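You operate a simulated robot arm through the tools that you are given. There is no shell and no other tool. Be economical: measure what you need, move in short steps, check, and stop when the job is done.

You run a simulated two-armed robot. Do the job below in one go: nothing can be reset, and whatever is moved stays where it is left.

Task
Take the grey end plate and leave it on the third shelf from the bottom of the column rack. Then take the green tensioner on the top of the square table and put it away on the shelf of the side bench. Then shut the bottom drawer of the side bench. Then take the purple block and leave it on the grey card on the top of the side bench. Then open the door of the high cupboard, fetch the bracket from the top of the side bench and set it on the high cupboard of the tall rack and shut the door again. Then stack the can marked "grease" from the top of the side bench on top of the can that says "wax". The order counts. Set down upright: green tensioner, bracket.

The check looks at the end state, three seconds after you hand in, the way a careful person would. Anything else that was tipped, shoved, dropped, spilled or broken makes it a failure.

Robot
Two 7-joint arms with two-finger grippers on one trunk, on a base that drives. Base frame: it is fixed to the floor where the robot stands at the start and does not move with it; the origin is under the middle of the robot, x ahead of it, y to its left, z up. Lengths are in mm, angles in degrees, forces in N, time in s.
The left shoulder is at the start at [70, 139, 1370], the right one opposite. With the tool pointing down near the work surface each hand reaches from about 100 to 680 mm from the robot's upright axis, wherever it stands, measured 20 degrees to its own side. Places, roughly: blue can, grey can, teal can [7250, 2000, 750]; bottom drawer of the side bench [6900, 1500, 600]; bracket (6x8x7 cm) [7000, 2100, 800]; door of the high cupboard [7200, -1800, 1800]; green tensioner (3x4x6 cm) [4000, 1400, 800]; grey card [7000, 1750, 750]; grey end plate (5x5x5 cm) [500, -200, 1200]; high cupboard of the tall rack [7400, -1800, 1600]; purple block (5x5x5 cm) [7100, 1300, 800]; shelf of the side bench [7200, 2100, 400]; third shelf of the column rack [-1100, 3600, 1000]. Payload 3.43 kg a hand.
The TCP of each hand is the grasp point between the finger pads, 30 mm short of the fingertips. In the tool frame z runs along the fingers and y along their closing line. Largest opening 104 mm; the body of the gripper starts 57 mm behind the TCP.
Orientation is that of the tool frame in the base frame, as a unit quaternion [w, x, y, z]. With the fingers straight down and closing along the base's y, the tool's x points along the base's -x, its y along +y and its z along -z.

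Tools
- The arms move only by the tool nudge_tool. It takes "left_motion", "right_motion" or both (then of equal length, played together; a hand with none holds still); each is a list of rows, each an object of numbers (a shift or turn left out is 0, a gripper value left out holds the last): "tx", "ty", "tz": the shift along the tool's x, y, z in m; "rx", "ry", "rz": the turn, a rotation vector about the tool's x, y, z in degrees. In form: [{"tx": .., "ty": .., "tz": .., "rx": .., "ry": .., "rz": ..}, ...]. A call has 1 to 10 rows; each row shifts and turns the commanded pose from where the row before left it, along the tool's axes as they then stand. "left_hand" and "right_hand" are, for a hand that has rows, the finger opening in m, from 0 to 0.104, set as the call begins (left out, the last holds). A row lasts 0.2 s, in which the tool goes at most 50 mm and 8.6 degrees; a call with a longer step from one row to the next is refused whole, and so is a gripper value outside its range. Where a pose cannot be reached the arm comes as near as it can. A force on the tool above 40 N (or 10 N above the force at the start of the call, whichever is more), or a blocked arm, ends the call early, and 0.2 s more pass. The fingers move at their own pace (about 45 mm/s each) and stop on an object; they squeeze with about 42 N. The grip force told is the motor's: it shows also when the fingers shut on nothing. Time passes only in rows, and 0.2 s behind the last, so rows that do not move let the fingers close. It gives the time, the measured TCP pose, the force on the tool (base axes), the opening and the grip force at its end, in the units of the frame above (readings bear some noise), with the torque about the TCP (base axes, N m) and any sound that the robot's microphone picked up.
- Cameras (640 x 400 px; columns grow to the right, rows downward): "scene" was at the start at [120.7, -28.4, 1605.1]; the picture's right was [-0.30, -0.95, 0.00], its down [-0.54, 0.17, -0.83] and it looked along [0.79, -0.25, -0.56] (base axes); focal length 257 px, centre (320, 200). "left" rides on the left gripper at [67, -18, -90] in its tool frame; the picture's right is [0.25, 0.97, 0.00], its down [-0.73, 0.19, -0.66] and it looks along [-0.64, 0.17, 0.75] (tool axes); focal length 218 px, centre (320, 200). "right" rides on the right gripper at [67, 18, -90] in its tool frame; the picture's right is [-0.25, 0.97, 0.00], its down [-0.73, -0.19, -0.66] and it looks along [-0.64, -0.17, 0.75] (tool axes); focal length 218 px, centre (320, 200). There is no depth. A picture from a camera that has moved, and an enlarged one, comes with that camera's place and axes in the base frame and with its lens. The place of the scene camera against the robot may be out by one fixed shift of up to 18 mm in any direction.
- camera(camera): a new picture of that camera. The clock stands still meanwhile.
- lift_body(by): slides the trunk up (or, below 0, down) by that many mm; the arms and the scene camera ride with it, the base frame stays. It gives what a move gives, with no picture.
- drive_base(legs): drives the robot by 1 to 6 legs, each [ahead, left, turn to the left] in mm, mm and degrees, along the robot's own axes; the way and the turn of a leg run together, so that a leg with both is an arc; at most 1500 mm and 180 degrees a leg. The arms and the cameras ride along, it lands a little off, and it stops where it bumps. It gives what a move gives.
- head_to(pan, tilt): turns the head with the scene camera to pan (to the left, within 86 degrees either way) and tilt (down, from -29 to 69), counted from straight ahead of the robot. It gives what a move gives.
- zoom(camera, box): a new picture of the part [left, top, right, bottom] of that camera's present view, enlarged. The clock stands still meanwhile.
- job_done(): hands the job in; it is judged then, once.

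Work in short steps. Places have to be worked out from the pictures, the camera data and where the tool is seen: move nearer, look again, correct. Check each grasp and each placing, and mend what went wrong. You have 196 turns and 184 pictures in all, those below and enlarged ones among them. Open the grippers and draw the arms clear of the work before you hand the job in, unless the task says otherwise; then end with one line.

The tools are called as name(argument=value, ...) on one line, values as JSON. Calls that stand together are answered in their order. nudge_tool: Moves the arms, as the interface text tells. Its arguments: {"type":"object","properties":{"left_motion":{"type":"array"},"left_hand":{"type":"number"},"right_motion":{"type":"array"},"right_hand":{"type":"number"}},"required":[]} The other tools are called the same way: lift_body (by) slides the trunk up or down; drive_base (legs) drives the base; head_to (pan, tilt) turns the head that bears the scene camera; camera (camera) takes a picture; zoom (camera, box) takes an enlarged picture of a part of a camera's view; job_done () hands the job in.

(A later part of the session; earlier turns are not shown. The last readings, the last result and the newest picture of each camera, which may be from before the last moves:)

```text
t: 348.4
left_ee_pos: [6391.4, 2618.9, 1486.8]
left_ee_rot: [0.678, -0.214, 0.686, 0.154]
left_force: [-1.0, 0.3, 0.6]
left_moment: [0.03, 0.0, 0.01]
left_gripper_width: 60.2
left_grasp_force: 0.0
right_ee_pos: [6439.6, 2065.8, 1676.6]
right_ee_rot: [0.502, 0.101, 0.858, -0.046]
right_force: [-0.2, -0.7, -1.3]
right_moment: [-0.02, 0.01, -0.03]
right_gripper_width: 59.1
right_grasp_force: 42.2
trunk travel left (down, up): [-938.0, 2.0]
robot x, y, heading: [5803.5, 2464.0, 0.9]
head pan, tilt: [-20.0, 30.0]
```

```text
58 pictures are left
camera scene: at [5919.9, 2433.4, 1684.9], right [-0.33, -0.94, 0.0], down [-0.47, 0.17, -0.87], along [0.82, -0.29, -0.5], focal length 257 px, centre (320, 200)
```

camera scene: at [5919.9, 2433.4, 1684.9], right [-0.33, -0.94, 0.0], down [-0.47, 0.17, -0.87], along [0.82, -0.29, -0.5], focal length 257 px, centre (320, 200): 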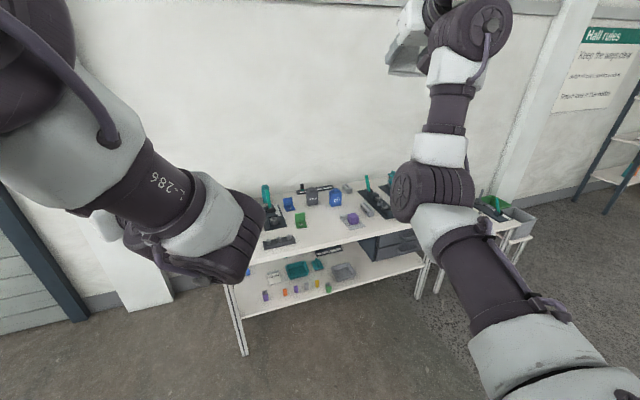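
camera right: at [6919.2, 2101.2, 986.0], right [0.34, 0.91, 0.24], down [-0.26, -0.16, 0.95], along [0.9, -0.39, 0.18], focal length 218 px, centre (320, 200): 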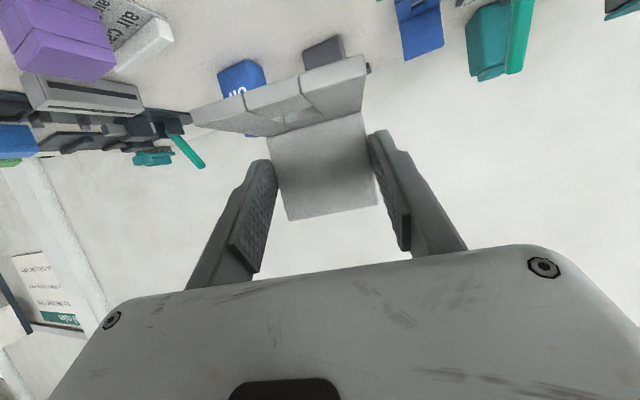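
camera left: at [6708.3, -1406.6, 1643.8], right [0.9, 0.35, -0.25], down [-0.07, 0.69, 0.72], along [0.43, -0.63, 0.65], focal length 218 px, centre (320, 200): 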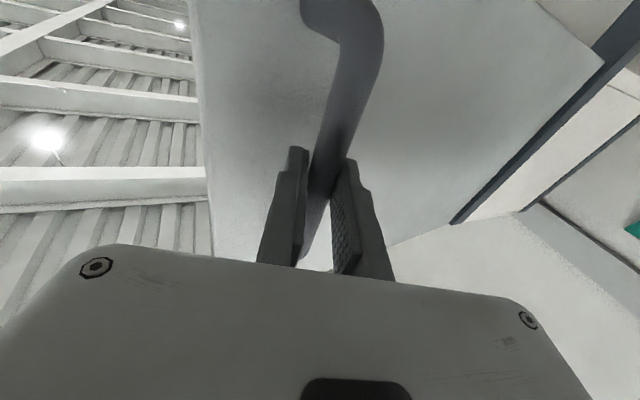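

The right hand is at z≈1677 with the bracket level. I'll enter the cupboard with the robot at heading +60°, standing right of the open door. I drive round, turn well clear of the rack and look.

drive_base(legs=[[60, -1490, -0.9], [0, -1490, 0], [0, -1490, 0], [0, -200, 0], [0, 0, 60]])

head_to(pan=-40, tilt=0)

camera(camera="scene")

camera(camera="right")

```text
t: 373.8
left_ee_pos: [6109.5, -1651.2, 1486.5]
left_ee_rot: [-0.502, 0.537, -0.478, -0.481]
left_force: [0.2, 0.6, -0.7]
left_moment: [0.0, 0.0, -0.03]
left_gripper_width: 60.3
left_grasp_force: 0.1
right_ee_pos: [6620.7, -1868.9, 1674.7]
right_ee_rot: [0.453, -0.354, 0.788, 0.219]
right_force: [0.1, -0.2, -2.7]
right_moment: [-0.04, 0.04, 0.02]
right_gripper_width: 59.4
right_grasp_force: 41.8
trunk travel left (down, up): [-938.0, 2.0]
robot x, y, heading: [5967.1, -2244.8, 62.7]
head pan, tilt: [-20.0, 30.0]
```

```text
t: 374.8
left_ee_pos: [6109.0, -1650.3, 1486.1]
left_ee_rot: [-0.501, 0.538, -0.477, -0.481]
left_force: [0.6, 0.4, -0.5]
left_moment: [0.03, 0.02, -0.03]
left_gripper_width: 60.3
left_grasp_force: 0.1
right_ee_pos: [6620.7, -1867.1, 1676.5]
right_ee_rot: [0.453, -0.355, 0.788, 0.219]
right_force: [0.6, 0.4, -1.2]
right_moment: [-0.01, 0.02, -0.01]
right_gripper_width: 59.4
right_grasp_force: 41.8
trunk travel left (down, up): [-938.0, 2.0]
robot x, y, heading: [5965.1, -2247.4, 62.7]
head pan, tilt: [-40.0, 0.0]
```

```text
57 pictures are left
camera scene: at [6058.8, -2168.5, 1733.2], right [0.39, -0.92, 0.0], down [0.0, 0.0, -1.0], along [0.92, 0.39, 0.0], focal length 257 px, centre (320, 200)
```

scene: 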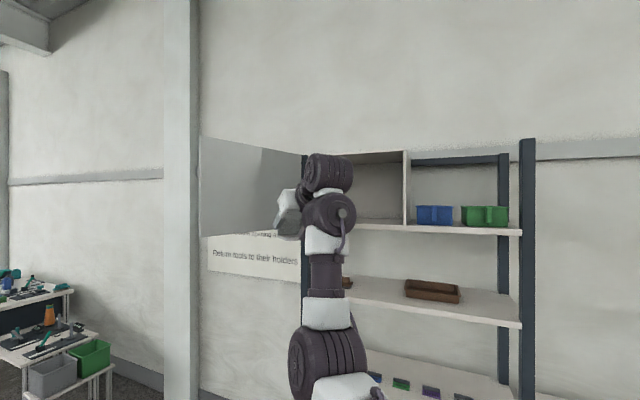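

```text
56 pictures are left
camera right: at [6535.1, -1939.8, 1661.5], right [-0.65, 0.72, 0.24], down [0.02, -0.3, 0.95], along [0.76, 0.62, 0.18], focal length 218 px, centre (320, 200)
```

right: 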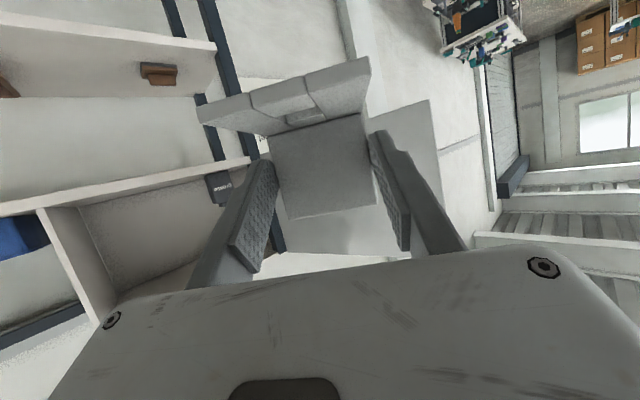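

The door stays open and the cupboard interior is visible; there seems to be a small dark item inside. I zoom in.

zoom(camera="right", box=[0, 120, 320, 320])

zoom(camera="scene", box=[270, 130, 430, 230])

```text
2.00 times, centred on (160, 220) of right
camera zoom: at [6535.1, -1939.8, 1661.5], right [-0.65, 0.72, 0.24], down [0.02, -0.3, 0.95], along [0.76, 0.62, 0.18], focal length 436 px, centre (640, 160)
```

zoom: 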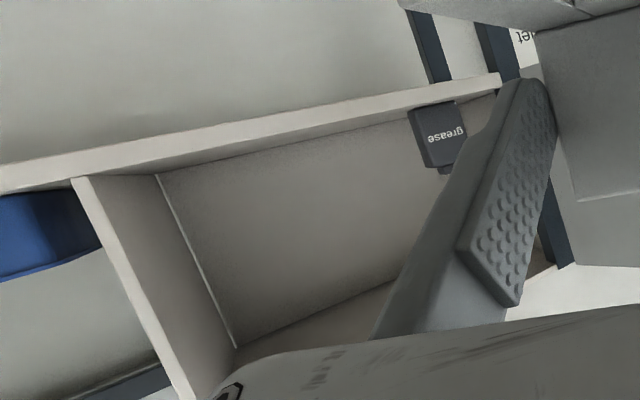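

```text
4.00 times, centred on (350, 180) of scene
camera zoom: at [6058.8, -2168.5, 1733.2], right [0.39, -0.92, 0.0], down [0.0, 0.0, -1.0], along [0.92, 0.39, 0.0], focal length 1029 px, centre (200, 280)
```

zoom: 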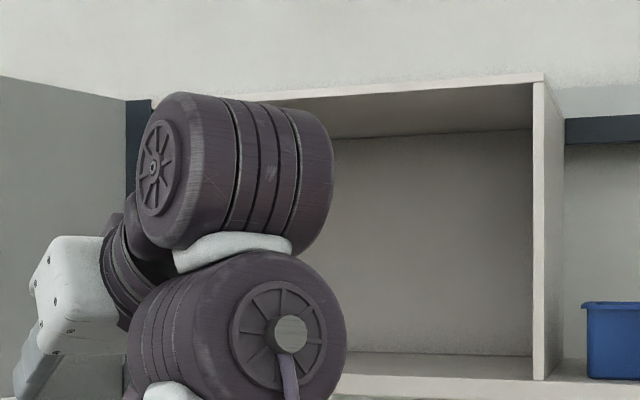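

Another "grease" can stands inside at the left front (y≈-1736), so I'll place the bracket well right of it, at y≈-1910. The shelf surface is about z=1622–1630. I raise a little and move to just in front of the opening.

nudge_tool(right_motion=[{"tz": -0.009, "tx": -0.0156}, {}])

drive_base(legs=[[174, -428, 0]])

camera(camera="right")

camera(camera="scene")

```text
t: 375.4
left_ee_pos: [6109.9, -1652.2, 1485.7]
left_ee_rot: [-0.502, 0.537, -0.478, -0.481]
left_force: [1.1, 0.8, -0.2]
left_moment: [0.04, 0.01, -0.01]
left_gripper_width: 59.9
left_grasp_force: 0.1
right_ee_pos: [6620.9, -1868.3, 1693.2]
right_ee_rot: [0.454, -0.354, 0.787, 0.219]
right_force: [-0.7, -0.7, -1.8]
right_moment: [-0.02, 0.02, 0.01]
right_gripper_width: 59.2
right_grasp_force: 41.7
trunk travel left (down, up): [-938.0, 2.0]
robot x, y, heading: [5964.7, -2246.0, 62.9]
head pan, tilt: [-40.0, 0.0]
```

```text
t: 378.1
left_ee_pos: [6554.1, -1686.4, 1486.9]
left_ee_rot: [-0.501, 0.539, -0.476, -0.482]
left_force: [0.0, -0.9, 0.0]
left_moment: [-0.03, 0.01, -0.05]
left_gripper_width: 60.1
left_grasp_force: 0.0
right_ee_pos: [7068.4, -1902.4, 1695.6]
right_ee_rot: [0.454, -0.357, 0.786, 0.22]
right_force: [-0.5, -0.5, -1.0]
right_moment: [0.0, 0.03, 0.02]
right_gripper_width: 59.4
right_grasp_force: 41.7
trunk travel left (down, up): [-938.0, 2.0]
robot x, y, heading: [6415.8, -2281.4, 63.1]
head pan, tilt: [-40.0, 0.0]
```

```text
53 pictures are left
camera right: at [6981.8, -1974.4, 1681.3], right [-0.65, 0.72, 0.24], down [0.02, -0.3, 0.95], along [0.76, 0.63, 0.18], focal length 218 px, centre (320, 200)
```

right: 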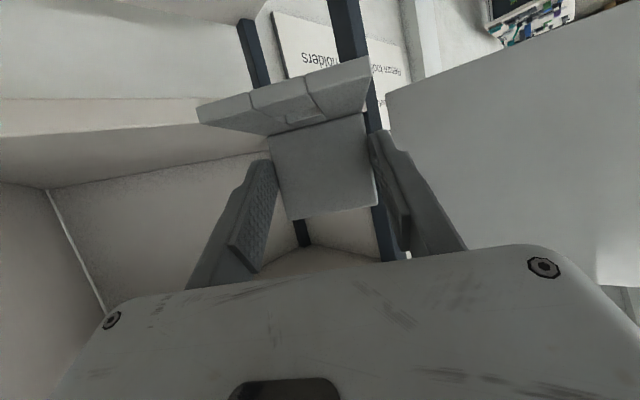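

```text
52 pictures are left
camera scene: at [6506.2, -2205.2, 1733.5], right [0.39, -0.92, 0.0], down [0.0, 0.0, -1.0], along [0.92, 0.39, 0.0], focal length 257 px, centre (320, 200)
```

scene: 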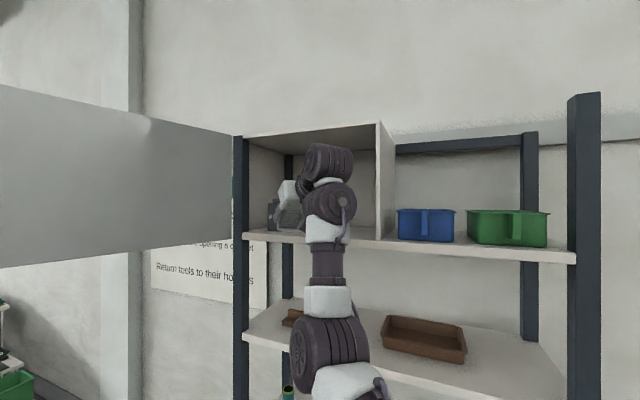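

The shelf top is at z≈1623 by the hand camera, and the bracket's base is at about 1660, so it clears. I drive in along +x in two steps.

drive_base(legs=[[54, -107, 0]])

camera(camera="right")

drive_base(legs=[[42, -84, 0]])

camera(camera="right")

zoom(camera="scene", box=[200, 100, 440, 250])

```text
t: 379.4
left_ee_pos: [6663.6, -1687.0, 1487.1]
left_ee_rot: [-0.501, 0.541, -0.474, -0.481]
left_force: [-0.8, 0.2, 0.3]
left_moment: [-0.01, -0.02, -0.07]
left_gripper_width: 59.8
left_grasp_force: 0.1
right_ee_pos: [7176.4, -1900.6, 1699.4]
right_ee_rot: [0.455, -0.359, 0.784, 0.22]
right_force: [-0.7, -0.3, -1.9]
right_moment: [0.01, 0.02, -0.06]
right_gripper_width: 59.4
right_grasp_force: 42.1
trunk travel left (down, up): [-938.0, 2.0]
robot x, y, heading: [6531.1, -2283.7, 62.8]
head pan, tilt: [-40.0, 0.0]
```

```text
51 pictures are left
camera right: at [7091.4, -1973.6, 1684.1], right [-0.65, 0.72, 0.24], down [0.02, -0.3, 0.95], along [0.76, 0.63, 0.18], focal length 218 px, centre (320, 200)
```

right: 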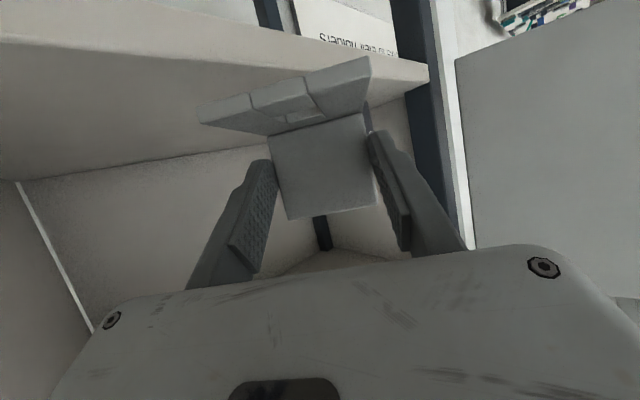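

```text
t: 380.5
left_ee_pos: [6753.4, -1685.0, 1488.0]
left_ee_rot: [-0.501, 0.542, -0.473, -0.481]
left_force: [-1.0, -0.3, 0.4]
left_moment: [-0.01, -0.03, -0.04]
left_gripper_width: 59.8
left_grasp_force: 0.1
right_ee_pos: [7265.5, -1897.7, 1700.3]
right_ee_rot: [0.457, -0.36, 0.783, 0.22]
right_force: [-1.3, -0.6, -1.3]
right_moment: [-0.05, -0.04, -0.06]
right_gripper_width: 59.3
right_grasp_force: 42.4
trunk travel left (down, up): [-938.0, 2.0]
robot x, y, heading: [6628.8, -2281.9, 63.3]
head pan, tilt: [-40.0, 0.0]
```

```text
50 pictures are left
camera right: at [7180.9, -1971.7, 1685.7], right [-0.66, 0.72, 0.24], down [0.02, -0.3, 0.95], along [0.75, 0.63, 0.19], focal length 218 px, centre (320, 200)
```

right: 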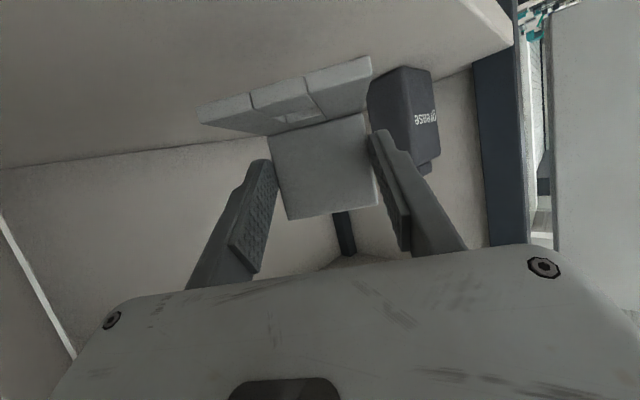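

```text
2.67 times, centred on (320, 175) of scene
camera zoom: at [6706.8, -2204.5, 1734.3], right [0.39, -0.92, 0.0], down [0.01, 0.0, -1.0], along [0.92, 0.39, 0.01], focal length 686 px, centre (320, 267)
```

zoom: 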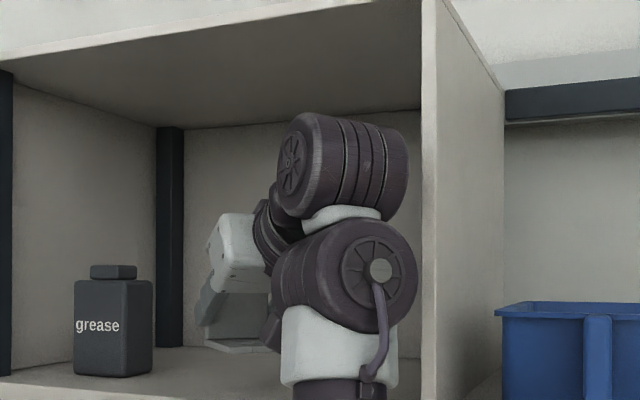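

The bracket is inside with a safe gap to the can. I go 35 mm further in so the door can close, then lower with the trunk.

drive_base(legs=[[16, -31, 0]])

lift_body(by=-34)

lift_body(by=-4)

camera(camera="right")

```text
t: 381.3
left_ee_pos: [6792.3, -1685.0, 1487.4]
left_ee_rot: [-0.5, 0.541, -0.473, -0.484]
left_force: [0.0, -1.1, -0.3]
left_moment: [0.0, -0.01, -0.03]
left_gripper_width: 60.0
left_grasp_force: 0.1
right_ee_pos: [7307.8, -1897.7, 1699.2]
right_ee_rot: [0.455, -0.36, 0.784, 0.221]
right_force: [-1.4, -0.3, -2.2]
right_moment: [-0.04, 0.01, 0.02]
right_gripper_width: 59.5
right_grasp_force: 42.3
trunk travel left (down, up): [-938.0, 2.0]
robot x, y, heading: [6663.9, -2280.0, 62.9]
head pan, tilt: [-40.0, 0.0]
```

```text
t: 382.1
left_ee_pos: [6798.5, -1686.1, 1454.5]
left_ee_rot: [-0.499, 0.541, -0.474, -0.484]
left_force: [0.2, -1.0, 0.0]
left_moment: [0.04, 0.01, -0.01]
left_gripper_width: 59.9
left_grasp_force: 0.0
right_ee_pos: [7312.8, -1897.3, 1661.7]
right_ee_rot: [0.454, -0.359, 0.785, 0.222]
right_force: [-0.1, 0.3, -1.5]
right_moment: [-0.03, 0.02, -0.04]
right_gripper_width: 59.6
right_grasp_force: 41.8
trunk travel left (down, up): [-904.0, 36.0]
robot x, y, heading: [6660.7, -2283.0, 63.4]
head pan, tilt: [-40.0, 0.0]
```

```text
t: 382.6
left_ee_pos: [6797.9, -1685.2, 1450.0]
left_ee_rot: [-0.499, 0.54, -0.474, -0.484]
left_force: [0.1, -0.5, 0.2]
left_moment: [0.0, 0.0, 0.0]
left_gripper_width: 60.0
left_grasp_force: 0.1
right_ee_pos: [7312.3, -1897.0, 1660.2]
right_ee_rot: [0.457, -0.357, 0.784, 0.221]
right_force: [6.1, 3.8, 19.8]
right_moment: [-0.47, -0.55, 0.22]
right_gripper_width: 59.2
right_grasp_force: 42.5
trunk travel left (down, up): [-900.0, 40.0]
robot x, y, heading: [6662.5, -2281.0, 63.4]
head pan, tilt: [-40.0, 0.0]
```

```text
48 pictures are left
camera right: at [7227.2, -1971.0, 1645.1], right [-0.66, 0.71, 0.24], down [0.02, -0.3, 0.95], along [0.75, 0.63, 0.19], focal length 218 px, centre (320, 200)
```

right: 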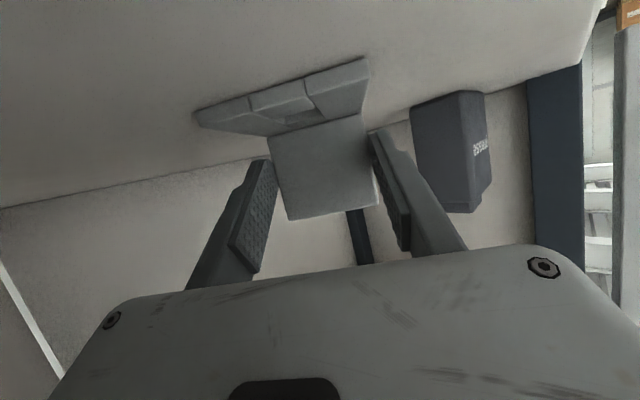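

Contact at 20 N, acting under the bracket rather than under the camera housing. I open gently and see.

lift_body(by=-2)

nudge_tool(right_motion=[{}, {}, {}], right_hand=0.076)

camera(camera="right")

```text
t: 383.2
left_ee_pos: [6796.7, -1684.6, 1448.5]
left_ee_rot: [-0.5, 0.541, -0.474, -0.482]
left_force: [0.3, -0.7, -0.4]
left_moment: [0.0, -0.06, 0.01]
left_gripper_width: 60.0
left_grasp_force: 0.0
right_ee_pos: [7310.8, -1898.2, 1659.0]
right_ee_rot: [0.458, -0.358, 0.782, 0.223]
right_force: [9.3, 6.2, 30.6]
right_moment: [0.11, -1.07, 0.17]
right_gripper_width: 59.3
right_grasp_force: 42.1
trunk travel left (down, up): [-898.0, 42.0]
robot x, y, heading: [6665.6, -2282.3, 63.4]
head pan, tilt: [-40.0, 0.0]
```

```text
t: 384.0
left_ee_pos: [6798.3, -1684.0, 1447.8]
left_ee_rot: [-0.499, 0.541, -0.474, -0.484]
left_force: [0.7, -0.5, 0.5]
left_moment: [-0.01, 0.0, 0.01]
left_gripper_width: 60.1
left_grasp_force: 0.1
right_ee_pos: [7313.3, -1897.3, 1654.7]
right_ee_rot: [0.454, -0.359, 0.785, 0.221]
right_force: [0.0, -0.7, -0.5]
right_moment: [0.05, 0.01, -0.01]
right_gripper_width: 76.0
right_grasp_force: 0.1
trunk travel left (down, up): [-898.0, 42.0]
robot x, y, heading: [6663.0, -2280.2, 63.4]
head pan, tilt: [-40.0, 0.0]
```

```text
47 pictures are left
camera right: at [7227.5, -1970.6, 1641.1], right [-0.66, 0.72, 0.24], down [0.02, -0.3, 0.95], along [0.75, 0.63, 0.18], focal length 218 px, centre (320, 200)
```

right: 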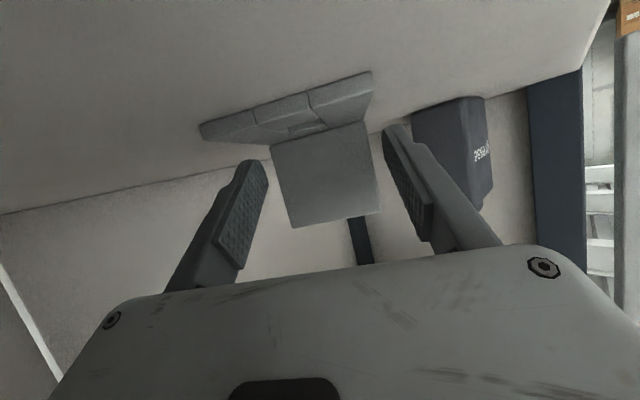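

The bracket stands upright on the cupboard shelf. I withdraw along the tool axis 65 mm, lift a little, and then leave straight out of the opening.

drive_base(legs=[[-64, 14, 0]])

lift_body(by=30)

camera(camera="right")

drive_base(legs=[[-125, 245, 0]])

camera(camera="scene")

```text
t: 385.1
left_ee_pos: [6752.4, -1738.0, 1448.3]
left_ee_rot: [-0.499, 0.541, -0.473, -0.484]
left_force: [-1.1, -0.2, 0.7]
left_moment: [-0.02, -0.01, 0.0]
left_gripper_width: 60.0
left_grasp_force: 0.1
right_ee_pos: [7267.9, -1945.4, 1652.2]
right_ee_rot: [0.451, -0.364, 0.785, 0.22]
right_force: [-0.2, -0.4, 0.4]
right_moment: [0.06, -0.02, -0.01]
right_gripper_width: 76.0
right_grasp_force: 0.0
trunk travel left (down, up): [-898.0, 42.0]
robot x, y, heading: [6620.9, -2334.7, 63.5]
head pan, tilt: [-40.0, 0.0]
stopped in leg 1: the robot was blocked; the commanded pose is now the measured one
```

```text
t: 385.9
left_ee_pos: [6751.7, -1738.7, 1478.1]
left_ee_rot: [-0.498, 0.542, -0.472, -0.485]
left_force: [-0.4, -0.6, -0.2]
left_moment: [0.0, -0.01, -0.05]
left_gripper_width: 60.1
left_grasp_force: 0.1
right_ee_pos: [7266.6, -1944.2, 1682.1]
right_ee_rot: [0.45, -0.366, 0.784, 0.22]
right_force: [-0.5, 0.3, -0.4]
right_moment: [0.02, 0.0, -0.02]
right_gripper_width: 76.1
right_grasp_force: 0.2
trunk travel left (down, up): [-928.0, 12.0]
robot x, y, heading: [6622.7, -2328.7, 63.7]
head pan, tilt: [-40.0, 0.0]
```

```text
46 pictures are left
camera right: at [7182.9, -2018.3, 1668.5], right [-0.66, 0.71, 0.23], down [0.03, -0.29, 0.96], along [0.75, 0.64, 0.17], focal length 218 px, centre (320, 200)
```

right: 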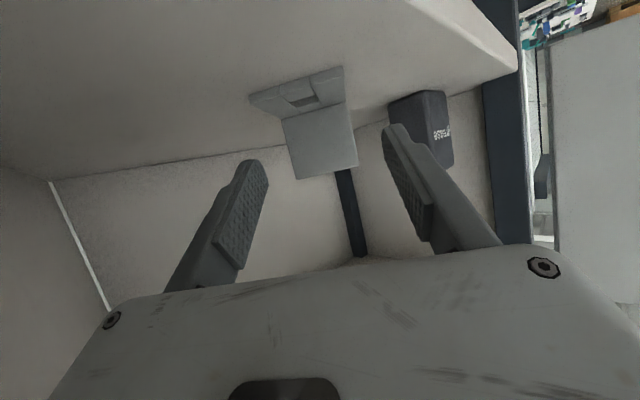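

```text
t: 387.8
left_ee_pos: [6488.5, -1743.1, 1476.8]
left_ee_rot: [-0.499, 0.539, -0.476, -0.484]
left_force: [0.4, 0.3, -0.2]
left_moment: [0.03, -0.01, 0.06]
left_gripper_width: 59.9
left_grasp_force: 0.1
right_ee_pos: [7003.4, -1951.8, 1679.1]
right_ee_rot: [0.449, -0.363, 0.787, 0.218]
right_force: [0.4, -0.1, 0.2]
right_moment: [-0.01, 0.0, 0.0]
right_gripper_width: 76.2
right_grasp_force: 0.1
trunk travel left (down, up): [-928.0, 12.0]
robot x, y, heading: [6350.7, -2342.3, 63.2]
head pan, tilt: [-40.0, 0.0]
```

```text
45 pictures are left
camera scene: at [6445.3, -2262.0, 1722.9], right [0.39, -0.92, 0.0], down [0.0, 0.0, -1.0], along [0.92, 0.39, 0.0], focal length 257 px, centre (320, 200)
```

scene: 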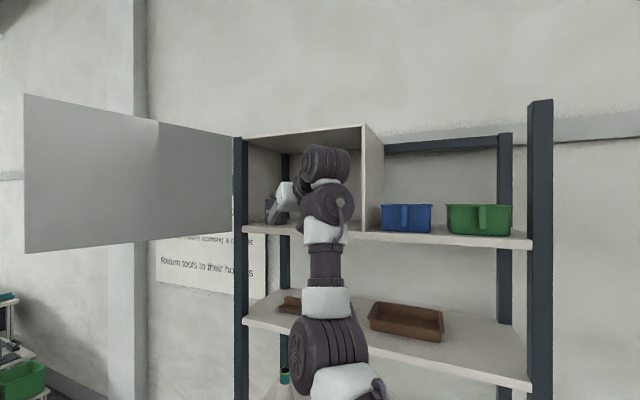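

The bracket stands upright inside and the hand is out. I now lower the right arm to its travel pose and raise the left arm, fingers closed, for pushing the door.

drive_base(legs=[[-270, 130, 0]])

nudge_tool(right_motion=[{"tz": 0.0223, "tx": 0.0391}, {"tz": 0.0223, "tx": 0.0391}, {"tz": 0.0223, "tx": 0.0391}, {"tz": 0.0223, "tx": 0.0391}, {"tz": 0.0223, "tx": 0.0391}, {"tz": 0.0223, "tx": 0.0391}, {"tz": 0.0223, "tx": 0.0391}, {"tz": 0.0223, "tx": 0.0391}, {"tz": 0.0223, "tx": 0.0391}, {}], left_motion=[{"tx": -0.035}, {"tx": -0.035}, {"tx": -0.035}, {"tx": -0.035}, {"tx": -0.035}, {"tx": -0.035}, {"tx": -0.02}, {}, {}, {}], left_hand=0.0)

nudge_tool(right_motion=[{"ry": 8.5, "tz": 0.02}, {"ry": 8.5, "tz": 0.02}, {"ry": 8.5, "tz": 0.02}, {"ry": 8.5, "tz": 0.02}, {"ry": 8.5}, {"ry": 8.5}, {"ry": 8.5}, {}])

```text
t: 389.8
left_ee_pos: [6254.8, -1916.4, 1476.6]
left_ee_rot: [-0.501, 0.538, -0.478, -0.481]
left_force: [0.6, 0.1, -0.8]
left_moment: [-0.02, 0.01, 0.02]
left_gripper_width: 59.8
left_grasp_force: 0.0
right_ee_pos: [6767.7, -2129.7, 1678.7]
right_ee_rot: [0.449, -0.36, 0.789, 0.216]
right_force: [1.3, 1.0, 0.0]
right_moment: [-0.01, -0.03, 0.03]
right_gripper_width: 76.2
right_grasp_force: 0.2
trunk travel left (down, up): [-928.0, 12.0]
robot x, y, heading: [6113.5, -2515.2, 62.3]
head pan, tilt: [-40.0, 0.0]
```

```text
t: 392.0
left_ee_pos: [6229.8, -1913.7, 1703.1]
left_ee_rot: [-0.502, 0.538, -0.477, -0.481]
left_force: [-0.3, 0.6, 0.1]
left_moment: [0.01, 0.0, 0.01]
left_gripper_width: 0.0
left_grasp_force: 34.7
right_ee_pos: [6758.6, -2131.3, 1280.1]
right_ee_rot: [0.451, -0.36, 0.787, 0.216]
right_force: [0.5, -0.4, -0.1]
right_moment: [0.01, -0.01, -0.01]
right_gripper_width: 76.2
right_grasp_force: 0.1
trunk travel left (down, up): [-928.0, 12.0]
robot x, y, heading: [6111.4, -2514.8, 62.8]
head pan, tilt: [-40.0, 0.0]
```

```text
t: 393.8
left_ee_pos: [6231.1, -1913.5, 1703.4]
left_ee_rot: [-0.501, 0.538, -0.477, -0.482]
left_force: [0.3, 0.3, -0.1]
left_moment: [-0.01, -0.01, 0.01]
left_gripper_width: 0.0
left_grasp_force: 34.5
right_ee_pos: [6793.5, -2086.6, 1221.8]
right_ee_rot: [0.001, -0.419, 0.908, 0.009]
right_force: [0.2, -0.3, -0.1]
right_moment: [-0.01, -0.01, 0.0]
right_gripper_width: 76.0
right_grasp_force: 0.0
trunk travel left (down, up): [-928.0, 12.0]
robot x, y, heading: [6111.6, -2516.8, 62.6]
head pan, tilt: [-40.0, 0.0]
```

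Now I tuck the right hand back and drive round to the left of the open door, with the same heading I had when I finished opening it.

nudge_tool(right_motion=[{"tx": 0.045}, {"tx": 0.045}, {"tx": 0.045}, {"tx": 0.045}, {}])

drive_base(legs=[[758, 512, 0], [758, 512, 0], [0, 0, -167.6], [-377, 866, 0]])

head_to(pan=-15, tilt=0)

camera(camera="scene")

camera(camera="left")

```text
t: 395.0
left_ee_pos: [6230.1, -1913.4, 1701.7]
left_ee_rot: [-0.502, 0.538, -0.476, -0.481]
left_force: [0.4, -0.2, 0.5]
left_moment: [0.0, 0.01, 0.0]
left_gripper_width: 0.0
left_grasp_force: 34.6
right_ee_pos: [6772.1, -2116.5, 1213.7]
right_ee_rot: [0.001, -0.42, 0.907, 0.009]
right_force: [-0.2, 0.5, 0.2]
right_moment: [-0.01, 0.0, 0.0]
right_gripper_width: 75.9
right_grasp_force: 0.0
right hand out of reach, approached as far as the arm can: row 1, 2, 3, 4
trunk travel left (down, up): [-928.0, 12.0]
robot x, y, heading: [6112.0, -2512.7, 62.7]
head pan, tilt: [-40.0, 0.0]
```

```text
t: 415.7
left_ee_pos: [6821.3, -1153.2, 1703.7]
left_ee_rot: [0.525, 0.426, 0.579, -0.456]
left_force: [0.3, -0.9, 0.0]
left_moment: [0.0, 0.03, 0.06]
left_gripper_width: 0.0
left_grasp_force: 34.7
right_ee_pos: [6253.3, -1050.8, 1212.2]
right_ee_rot: [0.01, 0.865, 0.501, 0.001]
right_force: [1.0, -0.5, 0.0]
right_moment: [0.01, 0.0, -0.03]
right_gripper_width: 76.0
right_grasp_force: 0.1
trunk travel left (down, up): [-928.0, 12.0]
robot x, y, heading: [6831.0, -539.8, -106.7]
head pan, tilt: [-40.0, 0.0]
```

```text
t: 416.6
left_ee_pos: [6824.2, -1152.6, 1703.4]
left_ee_rot: [0.524, 0.425, 0.58, -0.456]
left_force: [-0.3, 0.3, 0.8]
left_moment: [0.0, -0.05, 0.02]
left_gripper_width: 0.0
left_grasp_force: 35.1
right_ee_pos: [6254.3, -1050.4, 1213.0]
right_ee_rot: [0.009, 0.866, 0.501, 0.0]
right_force: [0.7, 0.0, -0.2]
right_moment: [0.01, 0.01, 0.03]
right_gripper_width: 76.0
right_grasp_force: 0.1
trunk travel left (down, up): [-928.0, 12.0]
robot x, y, heading: [6826.3, -536.7, -106.8]
head pan, tilt: [-15.0, 0.0]
```

```text
44 pictures are left
camera scene: at [6756.3, -664.3, 1723.4], right [-0.85, 0.53, 0.0], down [0.0, 0.0, -1.0], along [-0.53, -0.85, 0.0], focal length 257 px, centre (320, 200)
```

scene: 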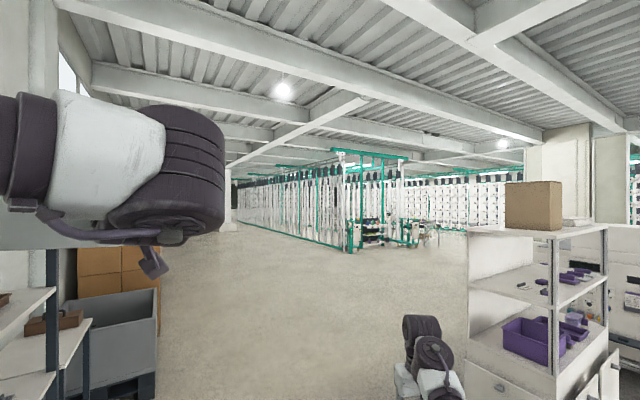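

```text
43 pictures are left
camera left: at [6781.5, -1068.8, 1642.2], right [0.92, 0.22, -0.33], down [0.1, 0.67, 0.73], along [0.38, -0.71, 0.59], focal length 218 px, centre (320, 200)
```

left: 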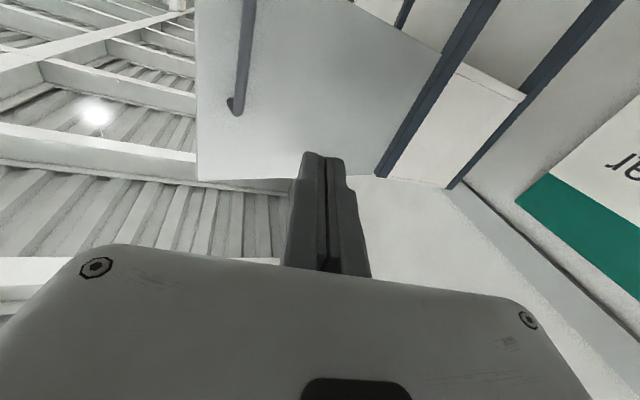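

The fingertip is aimed between the handle and the hinge. I close in to near contact.

drive_base(legs=[[230, 101, 0]])

camera(camera="left")

```text
t: 418.4
left_ee_pos: [6851.3, -1392.1, 1705.7]
left_ee_rot: [0.524, 0.426, 0.577, -0.458]
left_force: [-0.8, 0.8, 0.2]
left_moment: [0.05, 0.01, 0.01]
left_gripper_width: 0.1
left_grasp_force: 34.2
right_ee_pos: [6281.8, -1287.3, 1214.0]
right_ee_rot: [0.01, 0.867, 0.498, -0.001]
right_force: [-0.4, -0.3, 0.4]
right_moment: [-0.03, -0.04, -0.01]
right_gripper_width: 76.1
right_grasp_force: 0.0
trunk travel left (down, up): [-928.0, 12.0]
robot x, y, heading: [6863.3, -780.6, -107.2]
head pan, tilt: [-15.0, 0.0]
```

```text
42 pictures are left
camera left: at [6809.0, -1307.0, 1644.4], right [0.92, 0.21, -0.33], down [0.11, 0.67, 0.73], along [0.38, -0.71, 0.6], focal length 218 px, centre (320, 200)
```

left: 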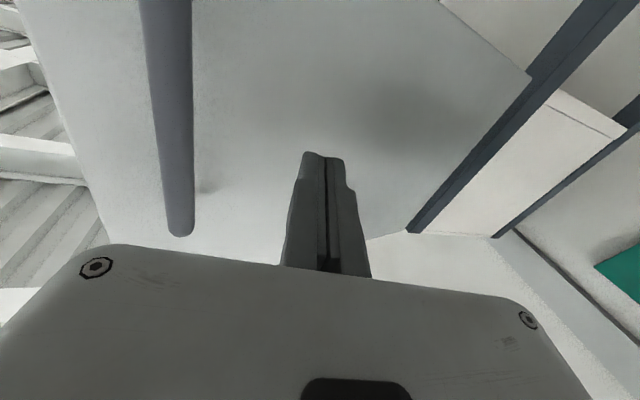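

The handle is close to my palm's edge, so I shift 60 mm toward the hinge. Then I start rotating the whole robot about the hinge to push the door shut, 30° first.

drive_base(legs=[[0, 60, 0], [88, -114, 10], [88, -114, 10], [88, -114, 10]])

camera(camera="left")

```text
t: 422.2
left_ee_pos: [6874.1, -1588.8, 1704.7]
left_ee_rot: [0.623, 0.266, 0.667, -0.31]
left_force: [-0.2, 0.4, 0.7]
left_moment: [-0.01, -0.02, -0.01]
left_gripper_width: 0.0
left_grasp_force: 34.8
right_ee_pos: [6327.3, -1778.0, 1214.9]
right_ee_rot: [0.009, 0.711, 0.703, 0.002]
right_force: [0.8, -0.5, -0.1]
right_moment: [-0.07, 0.0, 0.02]
right_gripper_width: 75.9
right_grasp_force: 0.1
trunk travel left (down, up): [-928.0, 12.0]
robot x, y, heading: [6579.2, -1051.0, -77.8]
head pan, tilt: [-15.0, 0.0]
```

```text
41 pictures are left
camera left: at [6795.4, -1535.9, 1643.5], right [0.69, 0.64, -0.33], down [-0.24, 0.64, 0.73], along [0.68, -0.43, 0.6], focal length 218 px, centre (320, 200)
```

left: 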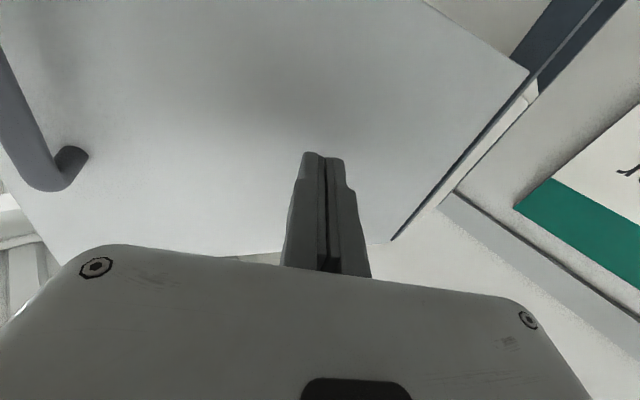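

The door is following. I continue 40° more.

drive_base(legs=[[88, -114, 10], [88, -114, 10], [88, -114, 10], [88, -114, 10]])

camera(camera="left")

```text
t: 426.3
left_ee_pos: [6959.8, -1793.3, 1705.1]
left_ee_rot: [0.692, 0.019, 0.718, -0.076]
left_force: [0.0, 0.6, 0.7]
left_moment: [0.01, -0.01, -0.05]
left_gripper_width: 0.1
left_grasp_force: 34.9
right_ee_pos: [6666.6, -2290.8, 1216.1]
right_ee_rot: [0.008, 0.426, 0.905, 0.005]
right_force: [-0.5, 0.0, -0.5]
right_moment: [-0.03, 0.01, -0.01]
right_gripper_width: 76.0
right_grasp_force: 0.1
trunk travel left (down, up): [-928.0, 12.0]
robot x, y, heading: [6389.8, -1574.8, -37.5]
head pan, tilt: [-15.0, 0.0]
```

```text
40 pictures are left
camera left: at [6866.1, -1804.1, 1643.9], right [0.12, 0.94, -0.33], down [-0.59, 0.33, 0.73], along [0.8, 0.11, 0.6], focal length 218 px, centre (320, 200)
```

left: 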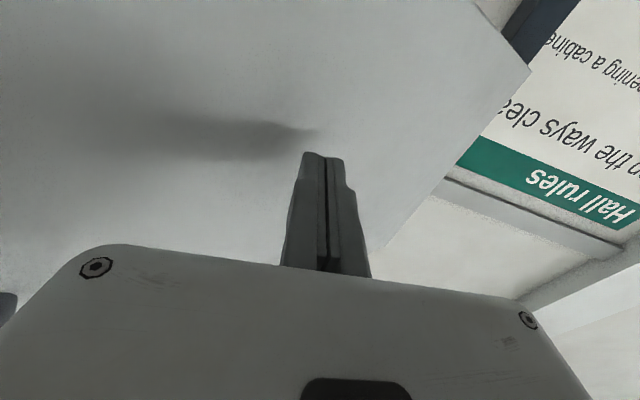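

The tip is about perpendicular at φ≈45°. The right hand would swing into the rack with more rotation, so I finish by driving straight in +x.

drive_base(legs=[[119, 91, 0]])

drive_base(legs=[[70, 54, 0]])

camera(camera="left")

```text
t: 427.7
left_ee_pos: [7105.1, -1800.6, 1706.2]
left_ee_rot: [0.692, 0.022, 0.717, -0.078]
left_force: [-0.2, -0.4, 1.5]
left_moment: [-0.01, 0.0, 0.03]
left_gripper_width: 0.1
left_grasp_force: 35.1
right_ee_pos: [6809.4, -2295.0, 1213.6]
right_ee_rot: [0.01, 0.429, 0.903, 0.006]
right_force: [0.1, 0.4, 0.2]
right_moment: [0.03, -0.02, -0.03]
right_gripper_width: 76.0
right_grasp_force: 0.0
trunk travel left (down, up): [-928.0, 12.0]
robot x, y, heading: [6540.6, -1573.5, -37.7]
head pan, tilt: [-15.0, 0.0]
```

```text
t: 428.8
left_ee_pos: [7174.8, -1805.4, 1705.0]
left_ee_rot: [0.69, 0.025, 0.719, -0.08]
left_force: [-0.2, -1.3, -0.5]
left_moment: [0.03, 0.01, 0.06]
left_gripper_width: 0.0
left_grasp_force: 35.1
right_ee_pos: [6879.9, -2298.2, 1214.2]
right_ee_rot: [0.006, 0.431, 0.902, 0.006]
right_force: [0.4, -0.5, -0.2]
right_moment: [0.01, -0.03, 0.01]
right_gripper_width: 75.9
right_grasp_force: 0.2
trunk travel left (down, up): [-928.0, 12.0]
robot x, y, heading: [6610.1, -1575.6, -38.0]
head pan, tilt: [-15.0, 0.0]
stopped in leg 1: the force on the tool passed its limit at 126 N (the readings are from after the stop); the commanded pose is now the measured one
```

```text
39 pictures are left
camera left: at [7080.7, -1814.5, 1643.8], right [0.13, 0.94, -0.33], down [-0.59, 0.34, 0.73], along [0.8, 0.1, 0.6], focal length 218 px, centre (320, 200)
```

left: 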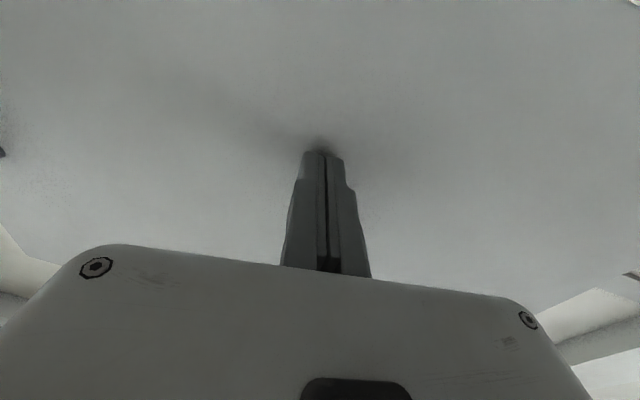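

It hit the stop with the tip at x≈7205, the door plane. I back off and look to confirm it's shut.

drive_base(legs=[[-360, -280, 0]])

head_to(pan=10, tilt=0)

camera(camera="scene")

```text
t: 431.6
left_ee_pos: [6718.7, -1802.7, 1704.8]
left_ee_rot: [0.691, 0.023, 0.719, -0.076]
left_force: [-0.2, -0.1, -0.7]
left_moment: [0.02, -0.01, 0.0]
left_gripper_width: 0.1
left_grasp_force: 34.6
right_ee_pos: [6427.3, -2299.4, 1211.9]
right_ee_rot: [0.006, 0.427, 0.904, 0.005]
right_force: [0.0, 0.0, 0.7]
right_moment: [0.02, 0.05, 0.03]
right_gripper_width: 76.0
right_grasp_force: 0.1
trunk travel left (down, up): [-928.0, 12.0]
robot x, y, heading: [6147.1, -1576.7, -37.8]
head pan, tilt: [-15.0, 0.0]
```

```text
t: 432.4
left_ee_pos: [6715.4, -1803.3, 1705.2]
left_ee_rot: [0.691, 0.022, 0.718, -0.076]
left_force: [-0.2, -0.5, -0.4]
left_moment: [-0.01, 0.03, 0.0]
left_gripper_width: 0.3
left_grasp_force: 34.2
right_ee_pos: [6423.6, -2299.8, 1213.6]
right_ee_rot: [0.008, 0.426, 0.904, 0.005]
right_force: [-0.5, 0.4, -0.9]
right_moment: [0.01, 0.0, 0.01]
right_gripper_width: 76.2
right_grasp_force: 0.0
trunk travel left (down, up): [-928.0, 12.0]
robot x, y, heading: [6150.4, -1579.7, -37.5]
head pan, tilt: [10.0, 0.0]
```

```text
38 pictures are left
camera scene: at [6253.5, -1652.7, 1723.4], right [-0.46, -0.89, 0.0], down [0.0, 0.0, -1.0], along [0.89, -0.46, 0.0], focal length 257 px, centre (320, 200)
```

scene: 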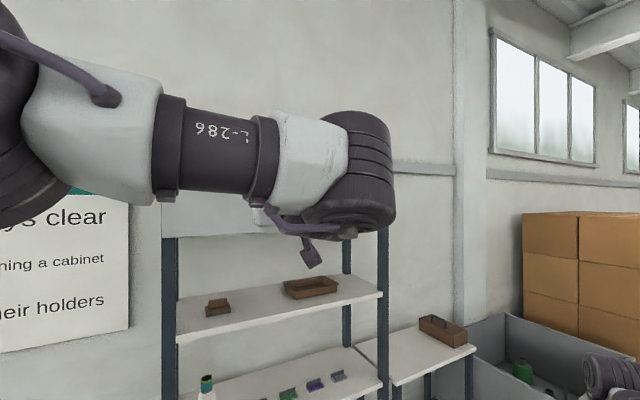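

The arm blocks the view. I drive off toward the bench and check the door from the place where I first saw it.

drive_base(legs=[[0, 0, 37.6], [-350, 870, 0]])

head_to(pan=-30, tilt=5)

zoom(camera="scene", box=[290, 100, 490, 225])

```text
t: 439.1
left_ee_pos: [6375.6, -549.6, 1703.6]
left_ee_rot: [0.677, -0.217, 0.685, 0.159]
left_force: [0.6, -0.6, 0.7]
left_moment: [0.0, -0.04, 0.01]
left_gripper_width: 0.4
left_grasp_force: 34.9
right_ee_pos: [6461.0, -1117.5, 1212.9]
right_ee_rot: [0.005, 0.101, 0.995, 0.008]
right_force: [-0.2, -0.1, 1.0]
right_moment: [0.01, -0.02, -0.01]
right_gripper_width: 75.6
right_grasp_force: 0.0
trunk travel left (down, up): [-928.0, 12.0]
robot x, y, heading: [5793.6, -726.4, 1.4]
head pan, tilt: [10.0, 0.0]
```

```text
t: 440.2
left_ee_pos: [6374.8, -546.3, 1705.0]
left_ee_rot: [0.677, -0.218, 0.685, 0.159]
left_force: [0.6, -0.2, -1.4]
left_moment: [0.05, 0.0, -0.02]
left_gripper_width: 0.0
left_grasp_force: 34.8
right_ee_pos: [6457.9, -1115.0, 1213.9]
right_ee_rot: [0.005, 0.102, 0.995, 0.007]
right_force: [-0.5, 0.9, -0.2]
right_moment: [0.01, 0.02, 0.01]
right_gripper_width: 76.1
right_grasp_force: 0.2
trunk travel left (down, up): [-928.0, 12.0]
robot x, y, heading: [5793.3, -726.8, 1.3]
head pan, tilt: [-30.0, 5.0]
```

```text
3.20 times, centred on (390, 162) of scene
camera zoom: at [5908.8, -771.9, 1715.4], right [-0.48, -0.88, 0.0], down [-0.08, 0.04, -1.0], along [0.87, -0.48, -0.09], focal length 823 px, centre (96, 320)
```

zoom: 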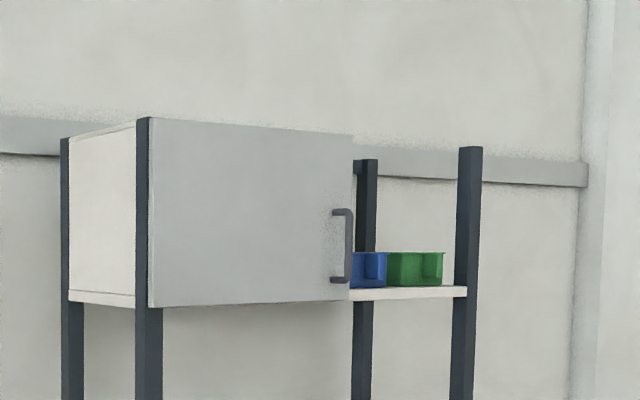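

The door is shut just as it was at first. Now I go back to the bench for the cans.

drive_base(legs=[[0, 1480, -1.3], [0, 1480, 0], [200, 100, 0]])

head_to(pan=-5, tilt=30)

camera(camera="scene")

zoom(camera="scene", box=[240, 150, 440, 275])

```text
t: 455.7
left_ee_pos: [6661.3, 2450.2, 1707.5]
left_ee_rot: [0.683, -0.196, 0.69, 0.137]
left_force: [-0.7, -0.5, 0.4]
left_moment: [-0.03, 0.01, 0.01]
left_gripper_width: 0.0
left_grasp_force: 34.5
right_ee_pos: [6711.5, 1879.8, 1215.7]
right_ee_rot: [0.007, 0.134, 0.991, 0.009]
right_force: [-0.5, -0.5, 0.1]
right_moment: [0.03, -0.04, -0.04]
right_gripper_width: 75.8
right_grasp_force: 0.1
trunk travel left (down, up): [-928.0, 12.0]
robot x, y, heading: [6077.7, 2310.2, -2.5]
head pan, tilt: [-30.0, 5.0]
```

```text
t: 456.6
left_ee_pos: [6667.8, 2455.3, 1704.7]
left_ee_rot: [0.682, -0.195, 0.692, 0.136]
left_force: [0.0, 0.7, 0.6]
left_moment: [0.01, 0.01, -0.01]
left_gripper_width: 0.2
left_grasp_force: 35.3
right_ee_pos: [6714.9, 1881.2, 1212.3]
right_ee_rot: [0.005, 0.133, 0.991, 0.007]
right_force: [0.6, -0.8, 0.1]
right_moment: [0.0, 0.0, 0.01]
right_gripper_width: 75.7
right_grasp_force: 0.1
trunk travel left (down, up): [-928.0, 12.0]
robot x, y, heading: [6075.1, 2312.9, -2.5]
head pan, tilt: [-5.0, 30.0]
```

```text
36 pictures are left
camera scene: at [6201.8, 2296.9, 1674.9], right [-0.13, -0.99, 0.0], down [-0.5, 0.06, -0.87], along [0.86, -0.11, -0.5], focal length 257 px, centre (320, 200)
```

scene: 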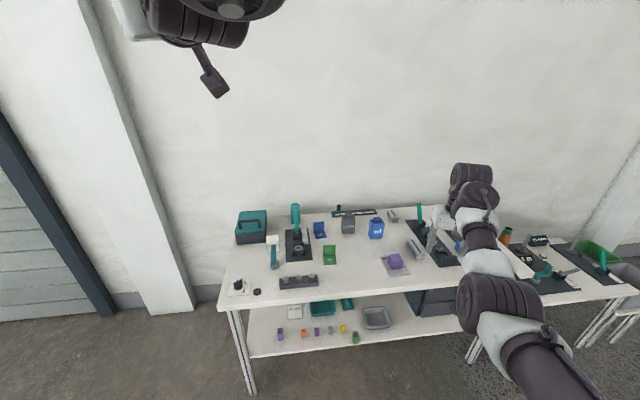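

```text
3.20 times, centred on (340, 212) of scene
camera zoom: at [6201.8, 2296.9, 1674.9], right [-0.13, -0.99, 0.0], down [-0.5, 0.06, -0.87], along [0.86, -0.11, -0.5], focal length 823 px, centre (256, 160)
```

zoom: 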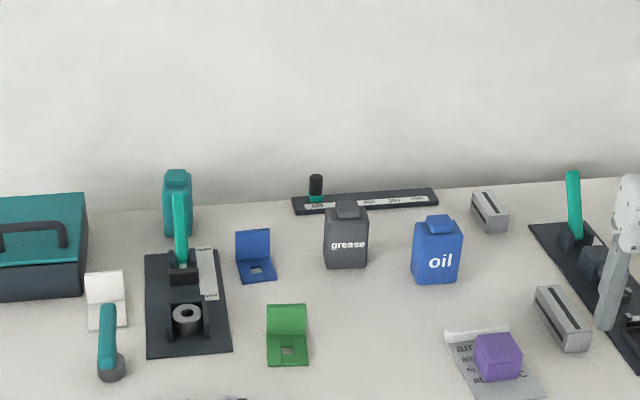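

The grey "grease" can is at about (7334, 1995). The teal can behind the lever, at about (7458, 2279), should be the "wax" can, since blue says "oil"; I'll check its label. I tilt the right tool to 55°, lower the trunk, and turn so the tool yaw aligns with the can.

nudge_tool(right_motion=[{"ry": -8}, {"ry": -8}, {"ry": -8}, {"ry": -8}, {"ry": -8}, {"ry": -8}, {"ry": -7}, {}], right_hand=0.1)

lift_body(by=-230)

drive_base(legs=[[0, 0, 15.3], [200, -100, 0]])

head_to(pan=-15, tilt=40)

camera(camera="right")

camera(camera="scene")

```text
t: 458.4
left_ee_pos: [6665.8, 2453.3, 1705.8]
left_ee_rot: [0.682, -0.196, 0.691, 0.136]
left_force: [-0.6, 0.4, -0.2]
left_moment: [0.0, -0.03, -0.01]
left_gripper_width: 0.2
left_grasp_force: 34.7
right_ee_pos: [6714.5, 1881.0, 1214.1]
right_ee_rot: [0.463, 0.122, 0.876, -0.055]
right_force: [0.3, 0.2, -0.1]
right_moment: [0.0, -0.01, 0.0]
right_gripper_width: 99.9
right_grasp_force: 0.0
trunk travel left (down, up): [-928.0, 12.0]
robot x, y, heading: [6076.5, 2309.0, -2.2]
head pan, tilt: [-5.0, 30.0]
```

```text
t: 460.8
left_ee_pos: [6666.2, 2454.4, 1475.1]
left_ee_rot: [0.682, -0.196, 0.691, 0.136]
left_force: [-0.2, 0.6, 0.2]
left_moment: [-0.01, -0.01, 0.02]
left_gripper_width: 0.3
left_grasp_force: 34.1
right_ee_pos: [6714.6, 1881.6, 984.6]
right_ee_rot: [0.462, 0.122, 0.876, -0.055]
right_force: [1.1, -0.1, 0.0]
right_moment: [-0.02, -0.02, 0.0]
right_gripper_width: 100.0
right_grasp_force: 0.0
trunk travel left (down, up): [-698.0, 242.0]
robot x, y, heading: [6073.0, 2313.0, -2.5]
head pan, tilt: [-5.0, 30.0]
```

```text
t: 463.4
left_ee_pos: [6824.1, 2554.9, 1477.2]
left_ee_rot: [0.658, -0.287, 0.659, 0.226]
left_force: [0.2, 0.0, 0.5]
left_moment: [-0.01, 0.0, 0.01]
left_gripper_width: 0.1
left_grasp_force: 34.5
right_ee_pos: [7022.6, 2015.6, 983.5]
right_ee_rot: [0.466, 0.005, 0.885, 0.006]
right_force: [0.0, 0.6, -0.4]
right_moment: [-0.01, 0.0, -0.02]
right_gripper_width: 100.1
right_grasp_force: 0.2
trunk travel left (down, up): [-698.0, 242.0]
robot x, y, heading: [6290.9, 2262.0, 13.0]
head pan, tilt: [-5.0, 30.0]
```

```text
t: 464.1
left_ee_pos: [6827.1, 2554.0, 1475.1]
left_ee_rot: [0.657, -0.287, 0.659, 0.227]
left_force: [0.1, -0.5, -0.8]
left_moment: [0.0, -0.01, 0.01]
left_gripper_width: 0.0
left_grasp_force: 34.2
right_ee_pos: [7023.3, 2014.9, 983.1]
right_ee_rot: [0.465, 0.004, 0.885, 0.007]
right_force: [0.2, -0.5, -0.3]
right_moment: [-0.02, 0.0, -0.01]
right_gripper_width: 100.3
right_grasp_force: 0.1
trunk travel left (down, up): [-698.0, 242.0]
robot x, y, heading: [6293.1, 2260.5, 13.0]
head pan, tilt: [-15.0, 40.0]
```

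```text
34 pictures are left
camera right: at [6912.6, 2032.4, 978.5], right [0.14, 0.96, 0.22], down [-0.13, -0.21, 0.97], along [0.98, -0.17, 0.09], focal length 218 px, centre (320, 200)
```

right: 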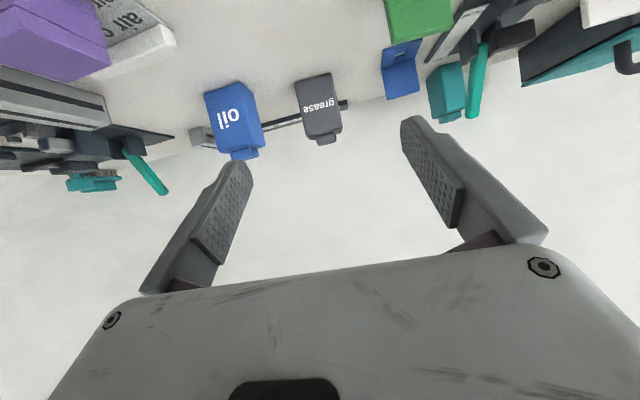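

```text
33 pictures are left
camera scene: at [6413.1, 2267.1, 1429.6], right [-0.04, -1.0, 0.0], down [-0.64, 0.02, -0.77], along [0.77, -0.03, -0.64], focal length 257 px, centre (320, 200)
```

scene: 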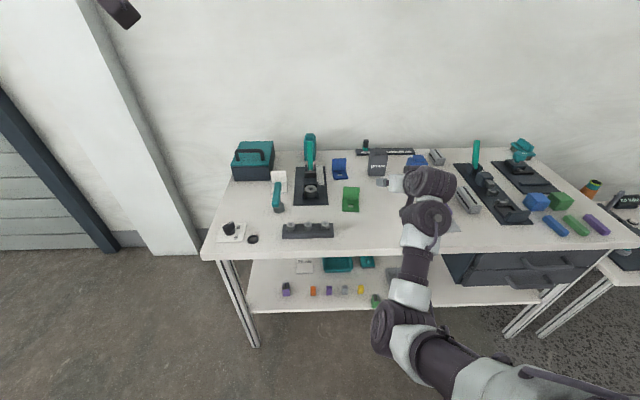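

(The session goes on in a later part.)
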